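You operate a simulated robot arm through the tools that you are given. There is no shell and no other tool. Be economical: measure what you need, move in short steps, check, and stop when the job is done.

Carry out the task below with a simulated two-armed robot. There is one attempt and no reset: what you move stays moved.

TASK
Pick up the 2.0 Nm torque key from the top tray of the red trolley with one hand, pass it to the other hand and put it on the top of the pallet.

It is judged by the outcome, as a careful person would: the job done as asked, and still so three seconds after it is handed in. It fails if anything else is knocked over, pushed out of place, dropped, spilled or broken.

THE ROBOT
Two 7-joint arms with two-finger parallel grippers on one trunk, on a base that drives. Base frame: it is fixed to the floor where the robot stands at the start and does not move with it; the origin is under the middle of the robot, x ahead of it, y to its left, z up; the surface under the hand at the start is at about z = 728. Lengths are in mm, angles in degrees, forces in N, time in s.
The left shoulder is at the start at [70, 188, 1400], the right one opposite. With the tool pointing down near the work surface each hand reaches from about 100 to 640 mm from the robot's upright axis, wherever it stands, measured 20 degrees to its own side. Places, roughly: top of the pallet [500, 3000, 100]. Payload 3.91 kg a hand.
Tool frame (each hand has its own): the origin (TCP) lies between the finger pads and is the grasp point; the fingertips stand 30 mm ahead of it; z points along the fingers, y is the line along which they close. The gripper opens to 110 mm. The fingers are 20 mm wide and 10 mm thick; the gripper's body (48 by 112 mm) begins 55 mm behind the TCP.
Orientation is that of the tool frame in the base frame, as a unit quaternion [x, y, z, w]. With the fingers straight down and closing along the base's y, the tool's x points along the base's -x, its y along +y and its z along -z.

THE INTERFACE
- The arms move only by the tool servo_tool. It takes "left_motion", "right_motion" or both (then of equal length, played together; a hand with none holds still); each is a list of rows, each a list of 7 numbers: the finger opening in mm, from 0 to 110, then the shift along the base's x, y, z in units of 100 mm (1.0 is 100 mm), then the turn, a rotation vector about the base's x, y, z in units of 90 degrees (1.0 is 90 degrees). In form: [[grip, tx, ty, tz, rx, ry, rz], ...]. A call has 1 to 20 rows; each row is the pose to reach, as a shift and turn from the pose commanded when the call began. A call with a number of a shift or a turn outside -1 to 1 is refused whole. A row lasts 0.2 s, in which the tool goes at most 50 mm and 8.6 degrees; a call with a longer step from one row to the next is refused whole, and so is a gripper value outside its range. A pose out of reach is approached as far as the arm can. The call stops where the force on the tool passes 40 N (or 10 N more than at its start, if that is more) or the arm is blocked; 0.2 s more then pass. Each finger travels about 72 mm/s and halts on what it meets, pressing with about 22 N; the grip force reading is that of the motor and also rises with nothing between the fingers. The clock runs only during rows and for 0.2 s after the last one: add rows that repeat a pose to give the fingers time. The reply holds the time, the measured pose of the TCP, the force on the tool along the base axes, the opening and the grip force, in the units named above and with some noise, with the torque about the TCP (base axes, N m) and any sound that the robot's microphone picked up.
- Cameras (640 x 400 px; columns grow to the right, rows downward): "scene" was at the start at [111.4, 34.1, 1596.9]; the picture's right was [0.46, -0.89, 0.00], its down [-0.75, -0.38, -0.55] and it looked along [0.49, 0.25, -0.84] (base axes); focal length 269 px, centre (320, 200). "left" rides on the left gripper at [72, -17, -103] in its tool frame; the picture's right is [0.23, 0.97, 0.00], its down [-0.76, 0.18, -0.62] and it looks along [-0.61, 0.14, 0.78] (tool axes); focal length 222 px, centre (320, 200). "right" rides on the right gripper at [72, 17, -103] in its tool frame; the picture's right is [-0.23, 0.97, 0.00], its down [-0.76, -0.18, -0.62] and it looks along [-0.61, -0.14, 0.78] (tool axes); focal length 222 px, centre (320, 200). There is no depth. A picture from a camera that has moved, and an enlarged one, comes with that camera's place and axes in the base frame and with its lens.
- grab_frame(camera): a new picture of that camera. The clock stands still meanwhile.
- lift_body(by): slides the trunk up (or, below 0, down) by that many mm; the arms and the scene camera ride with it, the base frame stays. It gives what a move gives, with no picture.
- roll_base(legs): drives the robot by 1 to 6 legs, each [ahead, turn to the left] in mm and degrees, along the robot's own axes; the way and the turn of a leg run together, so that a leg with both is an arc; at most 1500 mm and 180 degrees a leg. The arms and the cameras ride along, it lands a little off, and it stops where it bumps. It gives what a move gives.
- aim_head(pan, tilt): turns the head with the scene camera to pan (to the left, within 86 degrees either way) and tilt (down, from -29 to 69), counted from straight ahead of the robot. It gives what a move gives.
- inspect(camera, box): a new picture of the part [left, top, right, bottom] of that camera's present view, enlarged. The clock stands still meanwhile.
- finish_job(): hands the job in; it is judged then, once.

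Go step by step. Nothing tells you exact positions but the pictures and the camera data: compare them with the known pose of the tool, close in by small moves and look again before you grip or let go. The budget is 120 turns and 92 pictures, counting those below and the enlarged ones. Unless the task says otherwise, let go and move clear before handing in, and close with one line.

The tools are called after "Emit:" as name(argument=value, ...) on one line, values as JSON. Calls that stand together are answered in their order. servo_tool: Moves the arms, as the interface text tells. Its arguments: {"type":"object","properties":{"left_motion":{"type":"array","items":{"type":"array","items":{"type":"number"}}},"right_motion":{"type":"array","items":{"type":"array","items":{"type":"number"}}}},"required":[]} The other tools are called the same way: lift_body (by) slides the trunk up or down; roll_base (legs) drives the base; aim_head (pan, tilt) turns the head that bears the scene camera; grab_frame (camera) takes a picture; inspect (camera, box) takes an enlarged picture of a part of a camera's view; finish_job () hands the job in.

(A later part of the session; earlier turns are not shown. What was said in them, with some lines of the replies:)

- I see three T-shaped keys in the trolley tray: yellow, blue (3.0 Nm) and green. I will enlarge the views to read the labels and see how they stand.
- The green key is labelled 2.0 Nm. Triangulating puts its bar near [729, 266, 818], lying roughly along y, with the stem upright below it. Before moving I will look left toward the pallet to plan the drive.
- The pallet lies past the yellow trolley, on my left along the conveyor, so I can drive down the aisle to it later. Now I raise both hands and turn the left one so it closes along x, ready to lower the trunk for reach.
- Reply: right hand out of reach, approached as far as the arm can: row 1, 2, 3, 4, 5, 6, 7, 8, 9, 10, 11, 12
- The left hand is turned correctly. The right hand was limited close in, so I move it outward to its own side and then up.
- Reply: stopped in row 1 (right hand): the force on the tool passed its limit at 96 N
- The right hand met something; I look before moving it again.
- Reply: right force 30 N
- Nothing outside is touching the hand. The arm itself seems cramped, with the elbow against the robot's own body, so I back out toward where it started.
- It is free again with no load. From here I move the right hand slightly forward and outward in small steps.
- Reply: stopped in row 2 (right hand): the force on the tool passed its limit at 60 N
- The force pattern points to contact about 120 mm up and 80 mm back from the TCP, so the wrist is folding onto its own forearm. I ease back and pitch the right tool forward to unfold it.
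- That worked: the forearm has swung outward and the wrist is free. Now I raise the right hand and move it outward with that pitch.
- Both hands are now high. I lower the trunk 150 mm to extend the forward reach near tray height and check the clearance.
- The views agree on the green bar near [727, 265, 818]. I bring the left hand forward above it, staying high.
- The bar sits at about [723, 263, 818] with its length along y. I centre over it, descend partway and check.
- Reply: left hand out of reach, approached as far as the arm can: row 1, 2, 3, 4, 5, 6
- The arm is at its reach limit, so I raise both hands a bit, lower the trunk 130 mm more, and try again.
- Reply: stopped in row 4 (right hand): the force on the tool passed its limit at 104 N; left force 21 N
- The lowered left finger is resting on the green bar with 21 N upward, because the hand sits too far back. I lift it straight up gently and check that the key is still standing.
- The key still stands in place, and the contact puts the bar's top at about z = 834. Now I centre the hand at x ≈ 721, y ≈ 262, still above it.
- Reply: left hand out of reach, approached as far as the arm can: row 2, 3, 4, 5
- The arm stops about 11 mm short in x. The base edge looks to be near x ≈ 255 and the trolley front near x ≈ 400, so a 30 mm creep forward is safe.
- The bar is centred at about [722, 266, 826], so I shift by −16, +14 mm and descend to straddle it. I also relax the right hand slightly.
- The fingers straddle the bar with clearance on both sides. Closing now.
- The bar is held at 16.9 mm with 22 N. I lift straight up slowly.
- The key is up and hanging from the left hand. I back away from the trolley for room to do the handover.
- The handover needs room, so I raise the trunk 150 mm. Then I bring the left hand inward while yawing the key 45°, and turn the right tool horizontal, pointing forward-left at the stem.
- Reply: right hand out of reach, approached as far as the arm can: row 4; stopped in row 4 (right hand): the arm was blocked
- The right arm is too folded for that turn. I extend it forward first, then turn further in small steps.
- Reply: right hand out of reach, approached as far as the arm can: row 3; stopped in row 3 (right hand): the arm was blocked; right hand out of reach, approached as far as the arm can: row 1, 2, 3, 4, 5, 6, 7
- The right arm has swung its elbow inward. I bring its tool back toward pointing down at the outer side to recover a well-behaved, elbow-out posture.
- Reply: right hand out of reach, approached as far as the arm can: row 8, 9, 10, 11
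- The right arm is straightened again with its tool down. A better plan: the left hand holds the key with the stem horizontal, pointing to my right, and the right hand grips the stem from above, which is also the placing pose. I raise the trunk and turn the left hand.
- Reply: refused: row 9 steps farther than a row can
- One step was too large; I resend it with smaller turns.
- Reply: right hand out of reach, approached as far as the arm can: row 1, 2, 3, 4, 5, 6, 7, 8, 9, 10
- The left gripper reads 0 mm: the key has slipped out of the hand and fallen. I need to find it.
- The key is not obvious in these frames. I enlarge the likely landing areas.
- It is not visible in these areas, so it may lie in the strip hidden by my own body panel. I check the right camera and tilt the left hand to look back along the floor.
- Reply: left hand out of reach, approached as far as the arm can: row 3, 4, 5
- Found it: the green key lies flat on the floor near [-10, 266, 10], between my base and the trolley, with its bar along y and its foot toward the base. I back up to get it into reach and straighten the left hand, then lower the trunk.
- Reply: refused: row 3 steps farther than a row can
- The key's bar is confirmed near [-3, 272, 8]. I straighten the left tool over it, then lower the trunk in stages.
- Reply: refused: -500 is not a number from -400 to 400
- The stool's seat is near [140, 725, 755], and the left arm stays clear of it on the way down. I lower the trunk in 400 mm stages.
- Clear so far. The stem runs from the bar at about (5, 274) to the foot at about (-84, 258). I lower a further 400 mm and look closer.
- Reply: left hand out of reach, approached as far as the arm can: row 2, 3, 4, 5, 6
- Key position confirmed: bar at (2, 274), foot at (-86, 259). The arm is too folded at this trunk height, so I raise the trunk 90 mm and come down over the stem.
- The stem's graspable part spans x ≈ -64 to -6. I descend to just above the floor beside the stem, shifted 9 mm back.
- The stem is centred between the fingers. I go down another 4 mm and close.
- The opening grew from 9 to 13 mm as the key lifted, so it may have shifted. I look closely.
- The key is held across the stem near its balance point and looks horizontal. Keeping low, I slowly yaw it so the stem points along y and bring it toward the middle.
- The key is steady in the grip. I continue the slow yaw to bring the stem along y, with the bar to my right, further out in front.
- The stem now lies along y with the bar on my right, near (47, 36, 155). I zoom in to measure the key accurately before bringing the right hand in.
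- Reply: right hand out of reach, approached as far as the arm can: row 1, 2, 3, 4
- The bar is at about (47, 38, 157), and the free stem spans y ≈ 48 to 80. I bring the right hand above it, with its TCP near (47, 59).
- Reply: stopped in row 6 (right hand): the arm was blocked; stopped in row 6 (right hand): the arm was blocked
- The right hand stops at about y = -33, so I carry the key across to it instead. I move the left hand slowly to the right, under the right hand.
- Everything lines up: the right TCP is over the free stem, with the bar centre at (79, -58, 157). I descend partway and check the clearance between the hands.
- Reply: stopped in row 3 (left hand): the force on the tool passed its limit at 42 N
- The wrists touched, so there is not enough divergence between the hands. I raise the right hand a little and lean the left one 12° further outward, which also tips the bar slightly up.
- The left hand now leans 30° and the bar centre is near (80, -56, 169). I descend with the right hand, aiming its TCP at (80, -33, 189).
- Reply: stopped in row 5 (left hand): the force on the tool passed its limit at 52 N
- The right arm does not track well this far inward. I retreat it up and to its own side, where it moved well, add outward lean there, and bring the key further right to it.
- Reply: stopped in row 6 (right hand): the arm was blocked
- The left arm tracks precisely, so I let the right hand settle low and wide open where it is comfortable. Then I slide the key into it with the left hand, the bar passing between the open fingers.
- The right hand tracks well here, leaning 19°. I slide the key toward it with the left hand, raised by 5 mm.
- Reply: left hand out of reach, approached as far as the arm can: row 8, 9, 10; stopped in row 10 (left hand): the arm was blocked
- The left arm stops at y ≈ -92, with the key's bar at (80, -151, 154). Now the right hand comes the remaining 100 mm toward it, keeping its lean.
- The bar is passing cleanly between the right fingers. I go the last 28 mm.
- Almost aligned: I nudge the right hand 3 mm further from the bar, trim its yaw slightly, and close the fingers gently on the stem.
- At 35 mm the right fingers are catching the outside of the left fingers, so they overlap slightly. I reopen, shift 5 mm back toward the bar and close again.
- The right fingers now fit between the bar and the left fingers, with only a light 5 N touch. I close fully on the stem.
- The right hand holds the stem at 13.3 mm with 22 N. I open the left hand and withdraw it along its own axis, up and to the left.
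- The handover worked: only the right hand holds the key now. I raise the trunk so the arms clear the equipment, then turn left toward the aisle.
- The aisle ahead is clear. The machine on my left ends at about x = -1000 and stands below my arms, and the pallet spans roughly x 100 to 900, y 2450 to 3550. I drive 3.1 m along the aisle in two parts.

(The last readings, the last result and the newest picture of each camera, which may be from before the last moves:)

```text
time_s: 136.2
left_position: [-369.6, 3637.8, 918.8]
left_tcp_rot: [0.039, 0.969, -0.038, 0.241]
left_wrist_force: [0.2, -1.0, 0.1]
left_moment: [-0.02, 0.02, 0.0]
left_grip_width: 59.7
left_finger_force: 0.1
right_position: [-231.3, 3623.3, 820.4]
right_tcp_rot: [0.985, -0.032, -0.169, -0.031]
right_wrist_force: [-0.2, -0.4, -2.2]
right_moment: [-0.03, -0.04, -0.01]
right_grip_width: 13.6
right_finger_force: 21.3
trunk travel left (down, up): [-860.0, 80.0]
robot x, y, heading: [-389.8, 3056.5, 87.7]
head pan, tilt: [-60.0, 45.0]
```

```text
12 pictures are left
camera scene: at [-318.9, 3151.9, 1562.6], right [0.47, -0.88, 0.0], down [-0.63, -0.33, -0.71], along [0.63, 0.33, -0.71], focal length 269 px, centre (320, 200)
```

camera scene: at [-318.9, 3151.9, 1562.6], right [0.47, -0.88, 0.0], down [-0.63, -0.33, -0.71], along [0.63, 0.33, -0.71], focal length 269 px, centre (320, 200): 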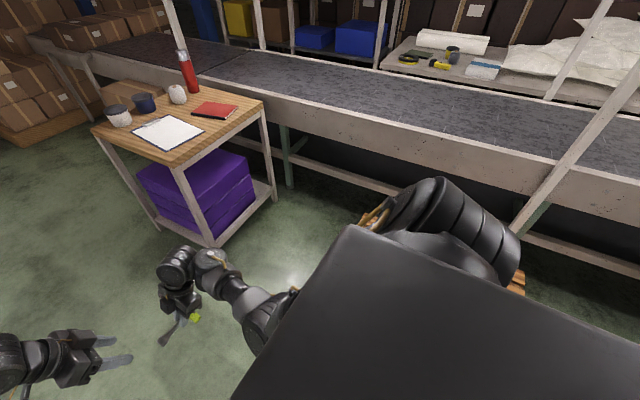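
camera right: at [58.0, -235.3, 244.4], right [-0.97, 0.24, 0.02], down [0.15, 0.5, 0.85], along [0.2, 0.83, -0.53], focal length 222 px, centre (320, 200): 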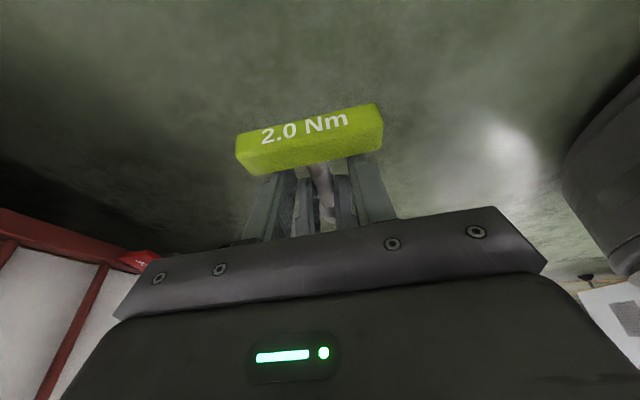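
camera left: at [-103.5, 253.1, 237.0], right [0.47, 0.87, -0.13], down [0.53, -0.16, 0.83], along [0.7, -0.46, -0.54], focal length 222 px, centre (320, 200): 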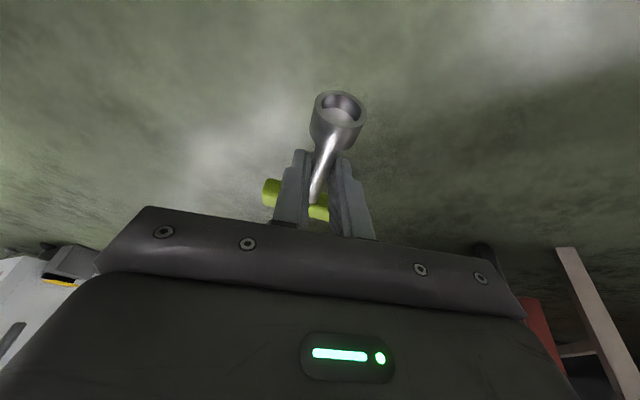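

The work table with purple boxes stays clear of my turn. I turn right to face the pallet and look.

Emit:
roll_base(legs=[[0, -44], [0, -44]])

Emit:
aim_head(pan=0, tilt=50)

Emit:
grab_frame(camera="scene")

```text
time_s: 140.7
left_position: [185.8, 3054.3, 918.2]
left_tcp_rot: [0.705, 0.666, -0.196, 0.145]
left_wrist_force: [0.0, -0.4, -0.2]
left_moment: [0.05, 0.01, -0.04]
left_grip_width: 60.0
left_finger_force: 0.0
right_position: [175.4, 2917.4, 821.1]
right_tcp_rot: [-0.683, 0.71, 0.099, 0.14]
right_wrist_force: [0.6, -0.2, -2.8]
right_moment: [-0.03, 0.01, 0.0]
right_grip_width: 13.4
right_finger_force: 21.8
trunk travel left (down, up): [-860.0, 80.0]
robot x, y, heading: [-389.2, 3056.6, -0.8]
head pan, tilt: [-60.0, 45.0]
```

```text
time_s: 142.0
left_position: [185.7, 3055.2, 919.0]
left_tcp_rot: [0.705, 0.666, -0.196, 0.146]
left_wrist_force: [-0.5, -0.2, 0.4]
left_moment: [0.0, 0.0, 0.0]
left_grip_width: 60.1
left_finger_force: 0.1
right_position: [175.0, 2916.0, 821.1]
right_tcp_rot: [-0.683, 0.71, 0.098, 0.14]
right_wrist_force: [-0.1, -0.8, -3.3]
right_moment: [-0.05, -0.04, 0.01]
right_grip_width: 13.4
right_finger_force: 21.4
trunk travel left (down, up): [-860.0, 80.0]
robot x, y, heading: [-396.1, 3061.9, -0.6]
head pan, tilt: [0.0, 50.0]
```

```text
11 pictures are left
camera scene: at [-265.4, 3061.1, 1555.7], right [-0.01, -1.0, 0.0], down [-0.77, 0.01, -0.64], along [0.64, -0.01, -0.77], focal length 269 px, centre (320, 200)
```

scene: 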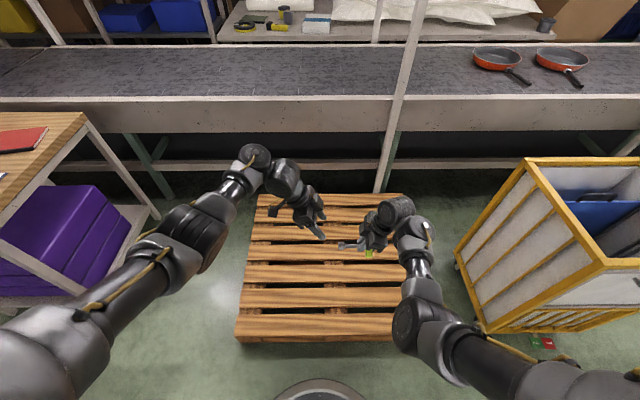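

The pallet is in view. Its second slat spans roughly x 200 to 312, well inside the pallet at y ≈ 2917, so I drive forward 82 mm to put the key over it and lower the trunk.

Emit:
roll_base(legs=[[82, 0]])

Emit:
lift_body(by=-400)

Emit:
lift_body(by=-210)

Emit:
grab_frame(camera="scene")

```text
time_s: 143.0
left_position: [254.9, 3053.7, 925.2]
left_tcp_rot: [0.706, 0.665, -0.191, 0.15]
left_wrist_force: [-1.0, 0.5, -0.5]
left_moment: [-0.01, -0.08, -0.02]
left_grip_width: 59.9
left_finger_force: 0.1
right_position: [245.0, 2918.4, 827.3]
right_tcp_rot: [-0.683, 0.709, 0.094, 0.145]
right_wrist_force: [-0.6, 0.8, -2.3]
right_moment: [-0.05, -0.04, 0.01]
right_grip_width: 13.6
right_finger_force: 22.0
trunk travel left (down, up): [-860.0, 80.0]
robot x, y, heading: [-308.9, 3059.6, -0.6]
head pan, tilt: [0.0, 50.0]
```

```text
time_s: 146.9
left_position: [262.9, 3053.2, 519.9]
left_tcp_rot: [0.705, 0.666, -0.195, 0.147]
left_wrist_force: [-0.3, -0.4, -0.5]
left_moment: [0.05, -0.03, 0.02]
left_grip_width: 60.0
left_finger_force: 0.2
right_position: [252.9, 2916.6, 421.5]
right_tcp_rot: [-0.683, 0.709, 0.099, 0.142]
right_wrist_force: [0.5, -0.3, -1.8]
right_moment: [-0.03, -0.02, -0.02]
right_grip_width: 13.5
right_finger_force: 21.9
trunk travel left (down, up): [-460.0, 480.0]
robot x, y, heading: [-311.2, 3063.7, -0.9]
head pan, tilt: [0.0, 50.0]
```

```text
time_s: 149.1
left_position: [262.9, 3053.7, 308.8]
left_tcp_rot: [0.705, 0.666, -0.194, 0.148]
left_wrist_force: [-0.5, -0.1, -0.1]
left_moment: [0.05, -0.04, -0.05]
left_grip_width: 60.0
left_finger_force: 0.1
right_position: [252.6, 2917.7, 212.7]
right_tcp_rot: [-0.683, 0.71, 0.098, 0.143]
right_wrist_force: [0.2, -0.3, -1.3]
right_moment: [0.01, 0.0, 0.0]
right_grip_width: 13.4
right_finger_force: 22.6
trunk travel left (down, up): [-250.0, 690.0]
robot x, y, heading: [-311.9, 3061.7, -0.8]
head pan, tilt: [0.0, 50.0]
```

```text
10 pictures are left
camera scene: at [-185.6, 3060.3, 945.8], right [-0.01, -1.0, 0.0], down [-0.77, 0.01, -0.64], along [0.64, -0.01, -0.77], focal length 269 px, centre (320, 200)
```

scene: 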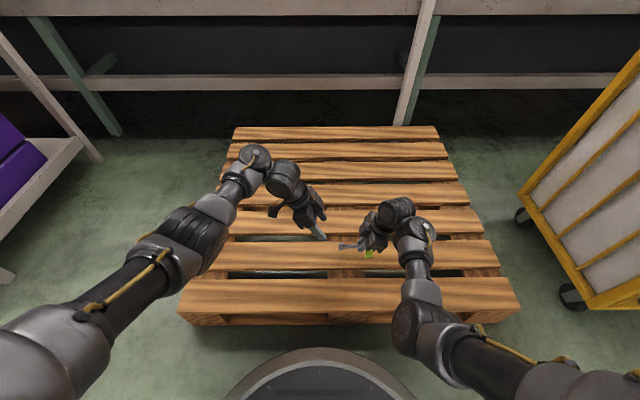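

The second slat spans x ≈ 212 to 324. I centre the key at x ≈ 267 and lower toward the surface.

Emit:
servo_tool(right_motion=[[0, 0.05, 0, -0.1, 0, 0, 0], [0, 0.1, 0, -0.2, 0, 0, 0], [0, 0.13, 0, -0.3, 0, 0, 0], [0, 0.13, 0, -0.4, 0, 0, 0], [0, 0.13, 0, -0.5, 0, 0, 0], [0, 0.13, 0, -0.5, 0, 0, 0]])

Emit:
inspect(camera="scene", box=[300, 190, 460, 290])

Emit:
grab_frame(camera="left")

```text
time_s: 150.3
left_position: [261.1, 3052.7, 312.3]
left_tcp_rot: [0.707, 0.664, -0.193, 0.147]
left_wrist_force: [0.3, 0.3, -0.1]
left_moment: [0.01, -0.05, -0.02]
left_grip_width: 60.2
left_finger_force: 0.0
right_position: [267.7, 2917.3, 171.6]
right_tcp_rot: [-0.685, 0.708, 0.094, 0.146]
right_wrist_force: [-15.4, -1.2, 30.4]
right_moment: [0.0, 0.85, 0.32]
right_grip_width: 11.0
right_finger_force: 22.3
trunk travel left (down, up): [-250.0, 690.0]
robot x, y, heading: [-312.8, 3059.8, -0.7]
head pan, tilt: [0.0, 50.0]
stopped in row 5 (right hand): the force on the tool passed its limit at 49 N (the readings are from after the stop); the commanded pose is now the measured one
```

```text
4.00 times, centred on (380, 240) of scene
camera zoom: at [-188.7, 3060.9, 946.7], right [-0.01, -1.0, 0.0], down [-0.76, 0.01, -0.65], along [0.65, -0.01, -0.76], focal length 1075 px, centre (80, 40)
```

zoom: 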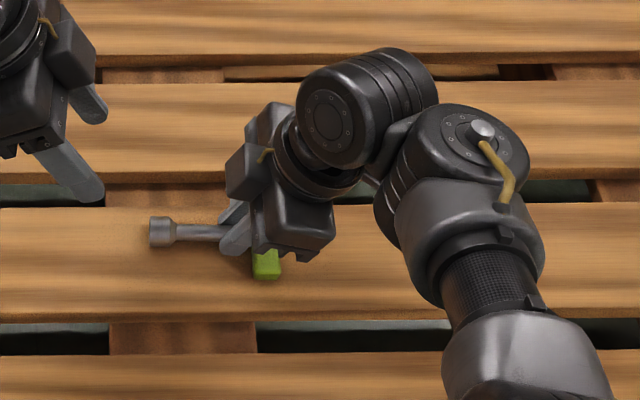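

```text
8 pictures are left
camera left: at [256.1, 3166.2, 370.2], right [0.98, 0.13, -0.15], down [0.19, -0.39, 0.9], along [0.05, -0.91, -0.41], focal length 222 px, centre (320, 200)
```

left: 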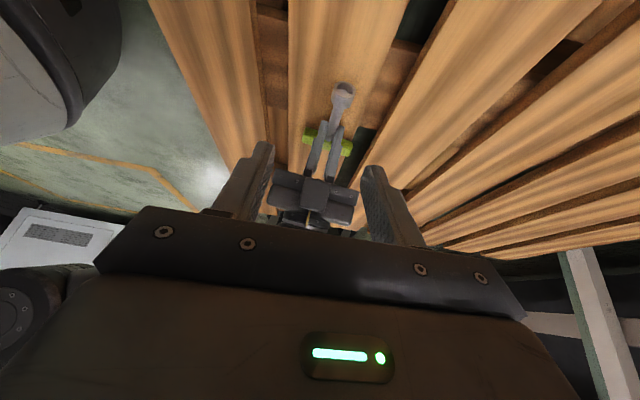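

The key has already met the slat, whose top is higher than 100 mm, and the bar is near the slat's far edge with its near end low. I lift 12 mm, shift 18 mm toward me, level it slightly and lower gently again.

Emit:
servo_tool(right_motion=[[0, 0, 0, 0.06, 0, 0, 0], [0, 0, 0, 0.12, 0, 0, 0], [0, -0.09, 0, 0.12, 0, 0.04, 0], [0, -0.18, 0, 0.12, 0, 0.07, 0], [0, -0.18, 0, 0.09, 0, 0.07, 0], [0, -0.18, 0, 0.06, 0, 0.07, 0], [0, -0.18, 0, 0.04, 0, 0.07, 0], [0, -0.18, 0, 0.04, 0, 0.07, 0]])

Emit:
inspect(camera="left", box=[250, 60, 430, 240])

```text
time_s: 152.1
left_position: [262.2, 3052.9, 310.4]
left_tcp_rot: [0.706, 0.666, -0.193, 0.147]
left_wrist_force: [0.4, 0.6, 0.5]
left_moment: [-0.01, 0.0, 0.0]
left_grip_width: 59.9
left_finger_force: 0.1
right_position: [250.3, 2917.2, 172.9]
right_tcp_rot: [-0.678, 0.715, 0.133, 0.105]
right_wrist_force: [-1.5, 0.8, 6.3]
right_moment: [0.5, -0.03, 0.05]
right_grip_width: 13.1
right_finger_force: 22.0
trunk travel left (down, up): [-250.0, 690.0]
robot x, y, heading: [-312.3, 3057.6, -0.6]
head pan, tilt: [0.0, 50.0]
```

```text
2.22 times, centred on (340, 150) of left
camera zoom: at [257.1, 3166.5, 368.6], right [0.98, 0.13, -0.16], down [0.2, -0.39, 0.9], along [0.06, -0.91, -0.41], focal length 494 px, centre (276, 311)
```

zoom: 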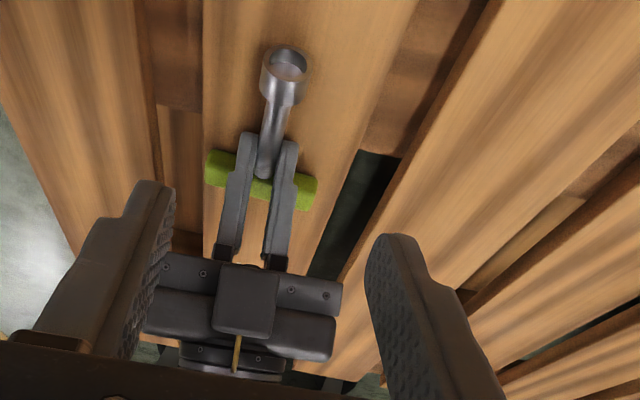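

The knob touches first and the bar is now slightly close to the slat's near edge. I lift a little, shift 9 mm back, tip the bar end down a few degrees, and lower again.

Emit:
servo_tool(right_motion=[[0, 0, 0, 0.06, 0, 0, 0], [0, 0.05, 0, 0.06, 0.03, 0, 0], [0, 0.09, 0, 0.06, 0.06, 0, 0], [0, 0.09, 0, 0.03, 0.07, 0, 0], [0, 0.09, 0, 0, 0.07, 0, 0], [0, 0.09, 0, -0.02, 0.07, 0, 0], [0, 0.09, 0, -0.03, 0.07, 0, 0]])

Emit:
inspect(camera="left", box=[250, 60, 430, 240])

```text
time_s: 153.7
left_position: [262.5, 3054.0, 311.2]
left_tcp_rot: [0.706, 0.665, -0.194, 0.147]
left_wrist_force: [0.3, -0.1, -0.5]
left_moment: [-0.02, -0.01, -0.03]
left_grip_width: 60.1
left_finger_force: 0.1
right_position: [259.8, 2917.7, 172.6]
right_tcp_rot: [-0.672, 0.706, 0.171, 0.144]
right_wrist_force: [0.2, 2.1, 19.0]
right_moment: [0.11, -0.05, 0.21]
right_grip_width: 9.4
right_finger_force: 21.9
trunk travel left (down, up): [-250.0, 690.0]
robot x, y, heading: [-313.6, 3065.3, -0.8]
head pan, tilt: [0.0, 50.0]
```

```text
2.22 times, centred on (340, 150) of left
camera zoom: at [256.9, 3166.8, 369.3], right [0.98, 0.13, -0.16], down [0.2, -0.39, 0.9], along [0.06, -0.91, -0.41], focal length 494 px, centre (276, 311)
```

zoom: 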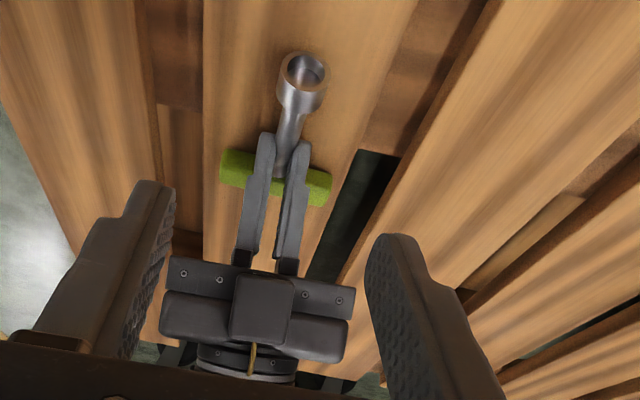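

Both ends now rest on the slat, the key is centred on it, and the load is taken. I open the right hand gently and lift straight up.

Emit:
servo_tool(right_motion=[[0, 0, 0, 0.01, 0, 0, 0], [10, 0, 0, 0.015, 0, 0, 0], [16, 0, 0, 0.015, 0, 0, 0], [24, 0, 0, 0.015, 0, 0, 0], [36, 0, 0, 0.015, 0, 0, 0], [44, 0, 0, 0.015, 0, 0, 0], [44, 0, 0, 0.015, 0, 0, 0]])

Emit:
servo_tool(right_motion=[[44, 0, 0, 0.05, 0, 0, 0], [44, 0, 0, 0.12, 0, 0, 0], [44, 0, 0, 0.2, 0, 0, 0], [44, 0, 0, 0.35, 0, 0, 0], [44, 0, 0, 0.55, 0, 0, 0], [44, 0, -0.1, 0.75, 0, 0, 0], [44, 0, -0.2, 1, 0, 0, 0]])

Emit:
grab_frame(camera="left")

```text
time_s: 154.8
left_position: [261.1, 3053.2, 311.3]
left_tcp_rot: [0.707, 0.664, -0.194, 0.148]
left_wrist_force: [0.7, -0.4, 0.0]
left_moment: [-0.06, -0.02, -0.02]
left_grip_width: 60.1
left_finger_force: 0.0
right_position: [256.6, 2917.6, 171.6]
right_tcp_rot: [-0.674, 0.705, 0.172, 0.141]
right_wrist_force: [-20.4, -3.0, 26.8]
right_moment: [0.02, 0.28, 0.18]
right_grip_width: 25.1
right_finger_force: 0.1
trunk travel left (down, up): [-250.0, 690.0]
robot x, y, heading: [-312.0, 3061.2, -1.0]
head pan, tilt: [0.0, 50.0]
stopped in row 5 (right hand): the force on the tool passed its limit at 46 N (the readings are from after the stop); the commanded pose is now the measured one
```

```text
time_s: 156.4
left_position: [262.2, 3053.3, 310.4]
left_tcp_rot: [0.706, 0.665, -0.195, 0.146]
left_wrist_force: [0.2, 0.0, 0.0]
left_moment: [0.03, -0.01, -0.04]
left_grip_width: 59.8
left_finger_force: 0.1
right_position: [253.9, 2895.5, 270.4]
right_tcp_rot: [-0.672, 0.706, 0.174, 0.14]
right_wrist_force: [0.7, -0.2, -0.3]
right_moment: [0.01, 0.02, 0.02]
right_grip_width: 44.0
right_finger_force: 0.0
trunk travel left (down, up): [-250.0, 690.0]
robot x, y, heading: [-311.6, 3059.2, -0.8]
head pan, tilt: [0.0, 50.0]
```

```text
5 pictures are left
camera left: at [257.2, 3166.4, 368.0], right [0.98, 0.13, -0.16], down [0.2, -0.39, 0.9], along [0.05, -0.91, -0.41], focal length 222 px, centre (320, 200)
```

left: 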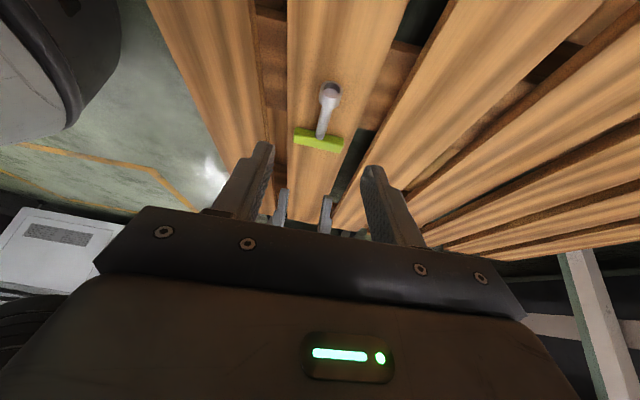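

The key lies flat on the slat and both hands are clear of it. I raise the trunk to move further away and take one last look from the head.

Emit:
lift_body(by=200)

Emit:
inspect(camera="scene", box=[160, 120, 560, 370])

```text
time_s: 158.6
left_position: [263.1, 3053.3, 509.0]
left_tcp_rot: [0.706, 0.665, -0.195, 0.147]
left_wrist_force: [-0.7, -0.5, 0.5]
left_moment: [-0.01, 0.0, 0.0]
left_grip_width: 60.0
left_finger_force: 0.2
right_position: [255.6, 2894.8, 470.5]
right_tcp_rot: [-0.672, 0.706, 0.173, 0.141]
right_wrist_force: [-0.1, 0.9, 0.5]
right_moment: [0.02, -0.02, 0.0]
right_grip_width: 43.8
right_finger_force: 0.1
trunk travel left (down, up): [-450.0, 490.0]
robot x, y, heading: [-313.0, 3062.7, -0.7]
head pan, tilt: [0.0, 50.0]
```

```text
1.60 times, centred on (360, 245) of scene
camera zoom: at [-185.7, 3060.2, 1145.6], right [-0.01, -1.0, 0.0], down [-0.77, 0.01, -0.64], along [0.64, -0.01, -0.77], focal length 430 px, centre (256, 128)
```

zoom: 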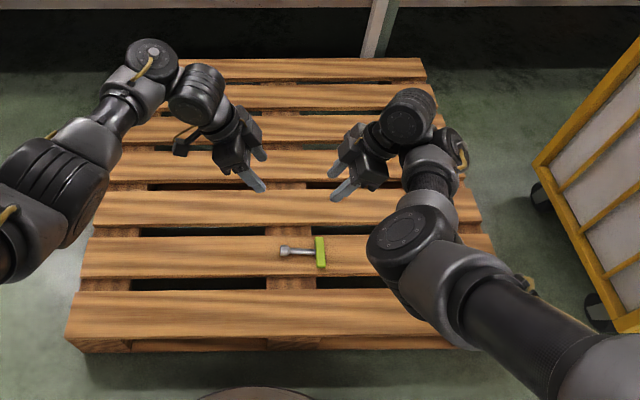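

The 2.0 Nm key is at rest on top of the pallet, well inside its edges. Both hands are clear, so I hand in.

Emit:
finish_job()

```text
The job is handed in.
```

The 2.0 Nm torque key is on top of the pallet and both hands are clear, but the left hand dropped it on the floor once on the way. I picked it up again with the left hand, passed it to the right, and the right hand laid it flat on a slat. The pictures I took showed nothing else knocked over or moved.
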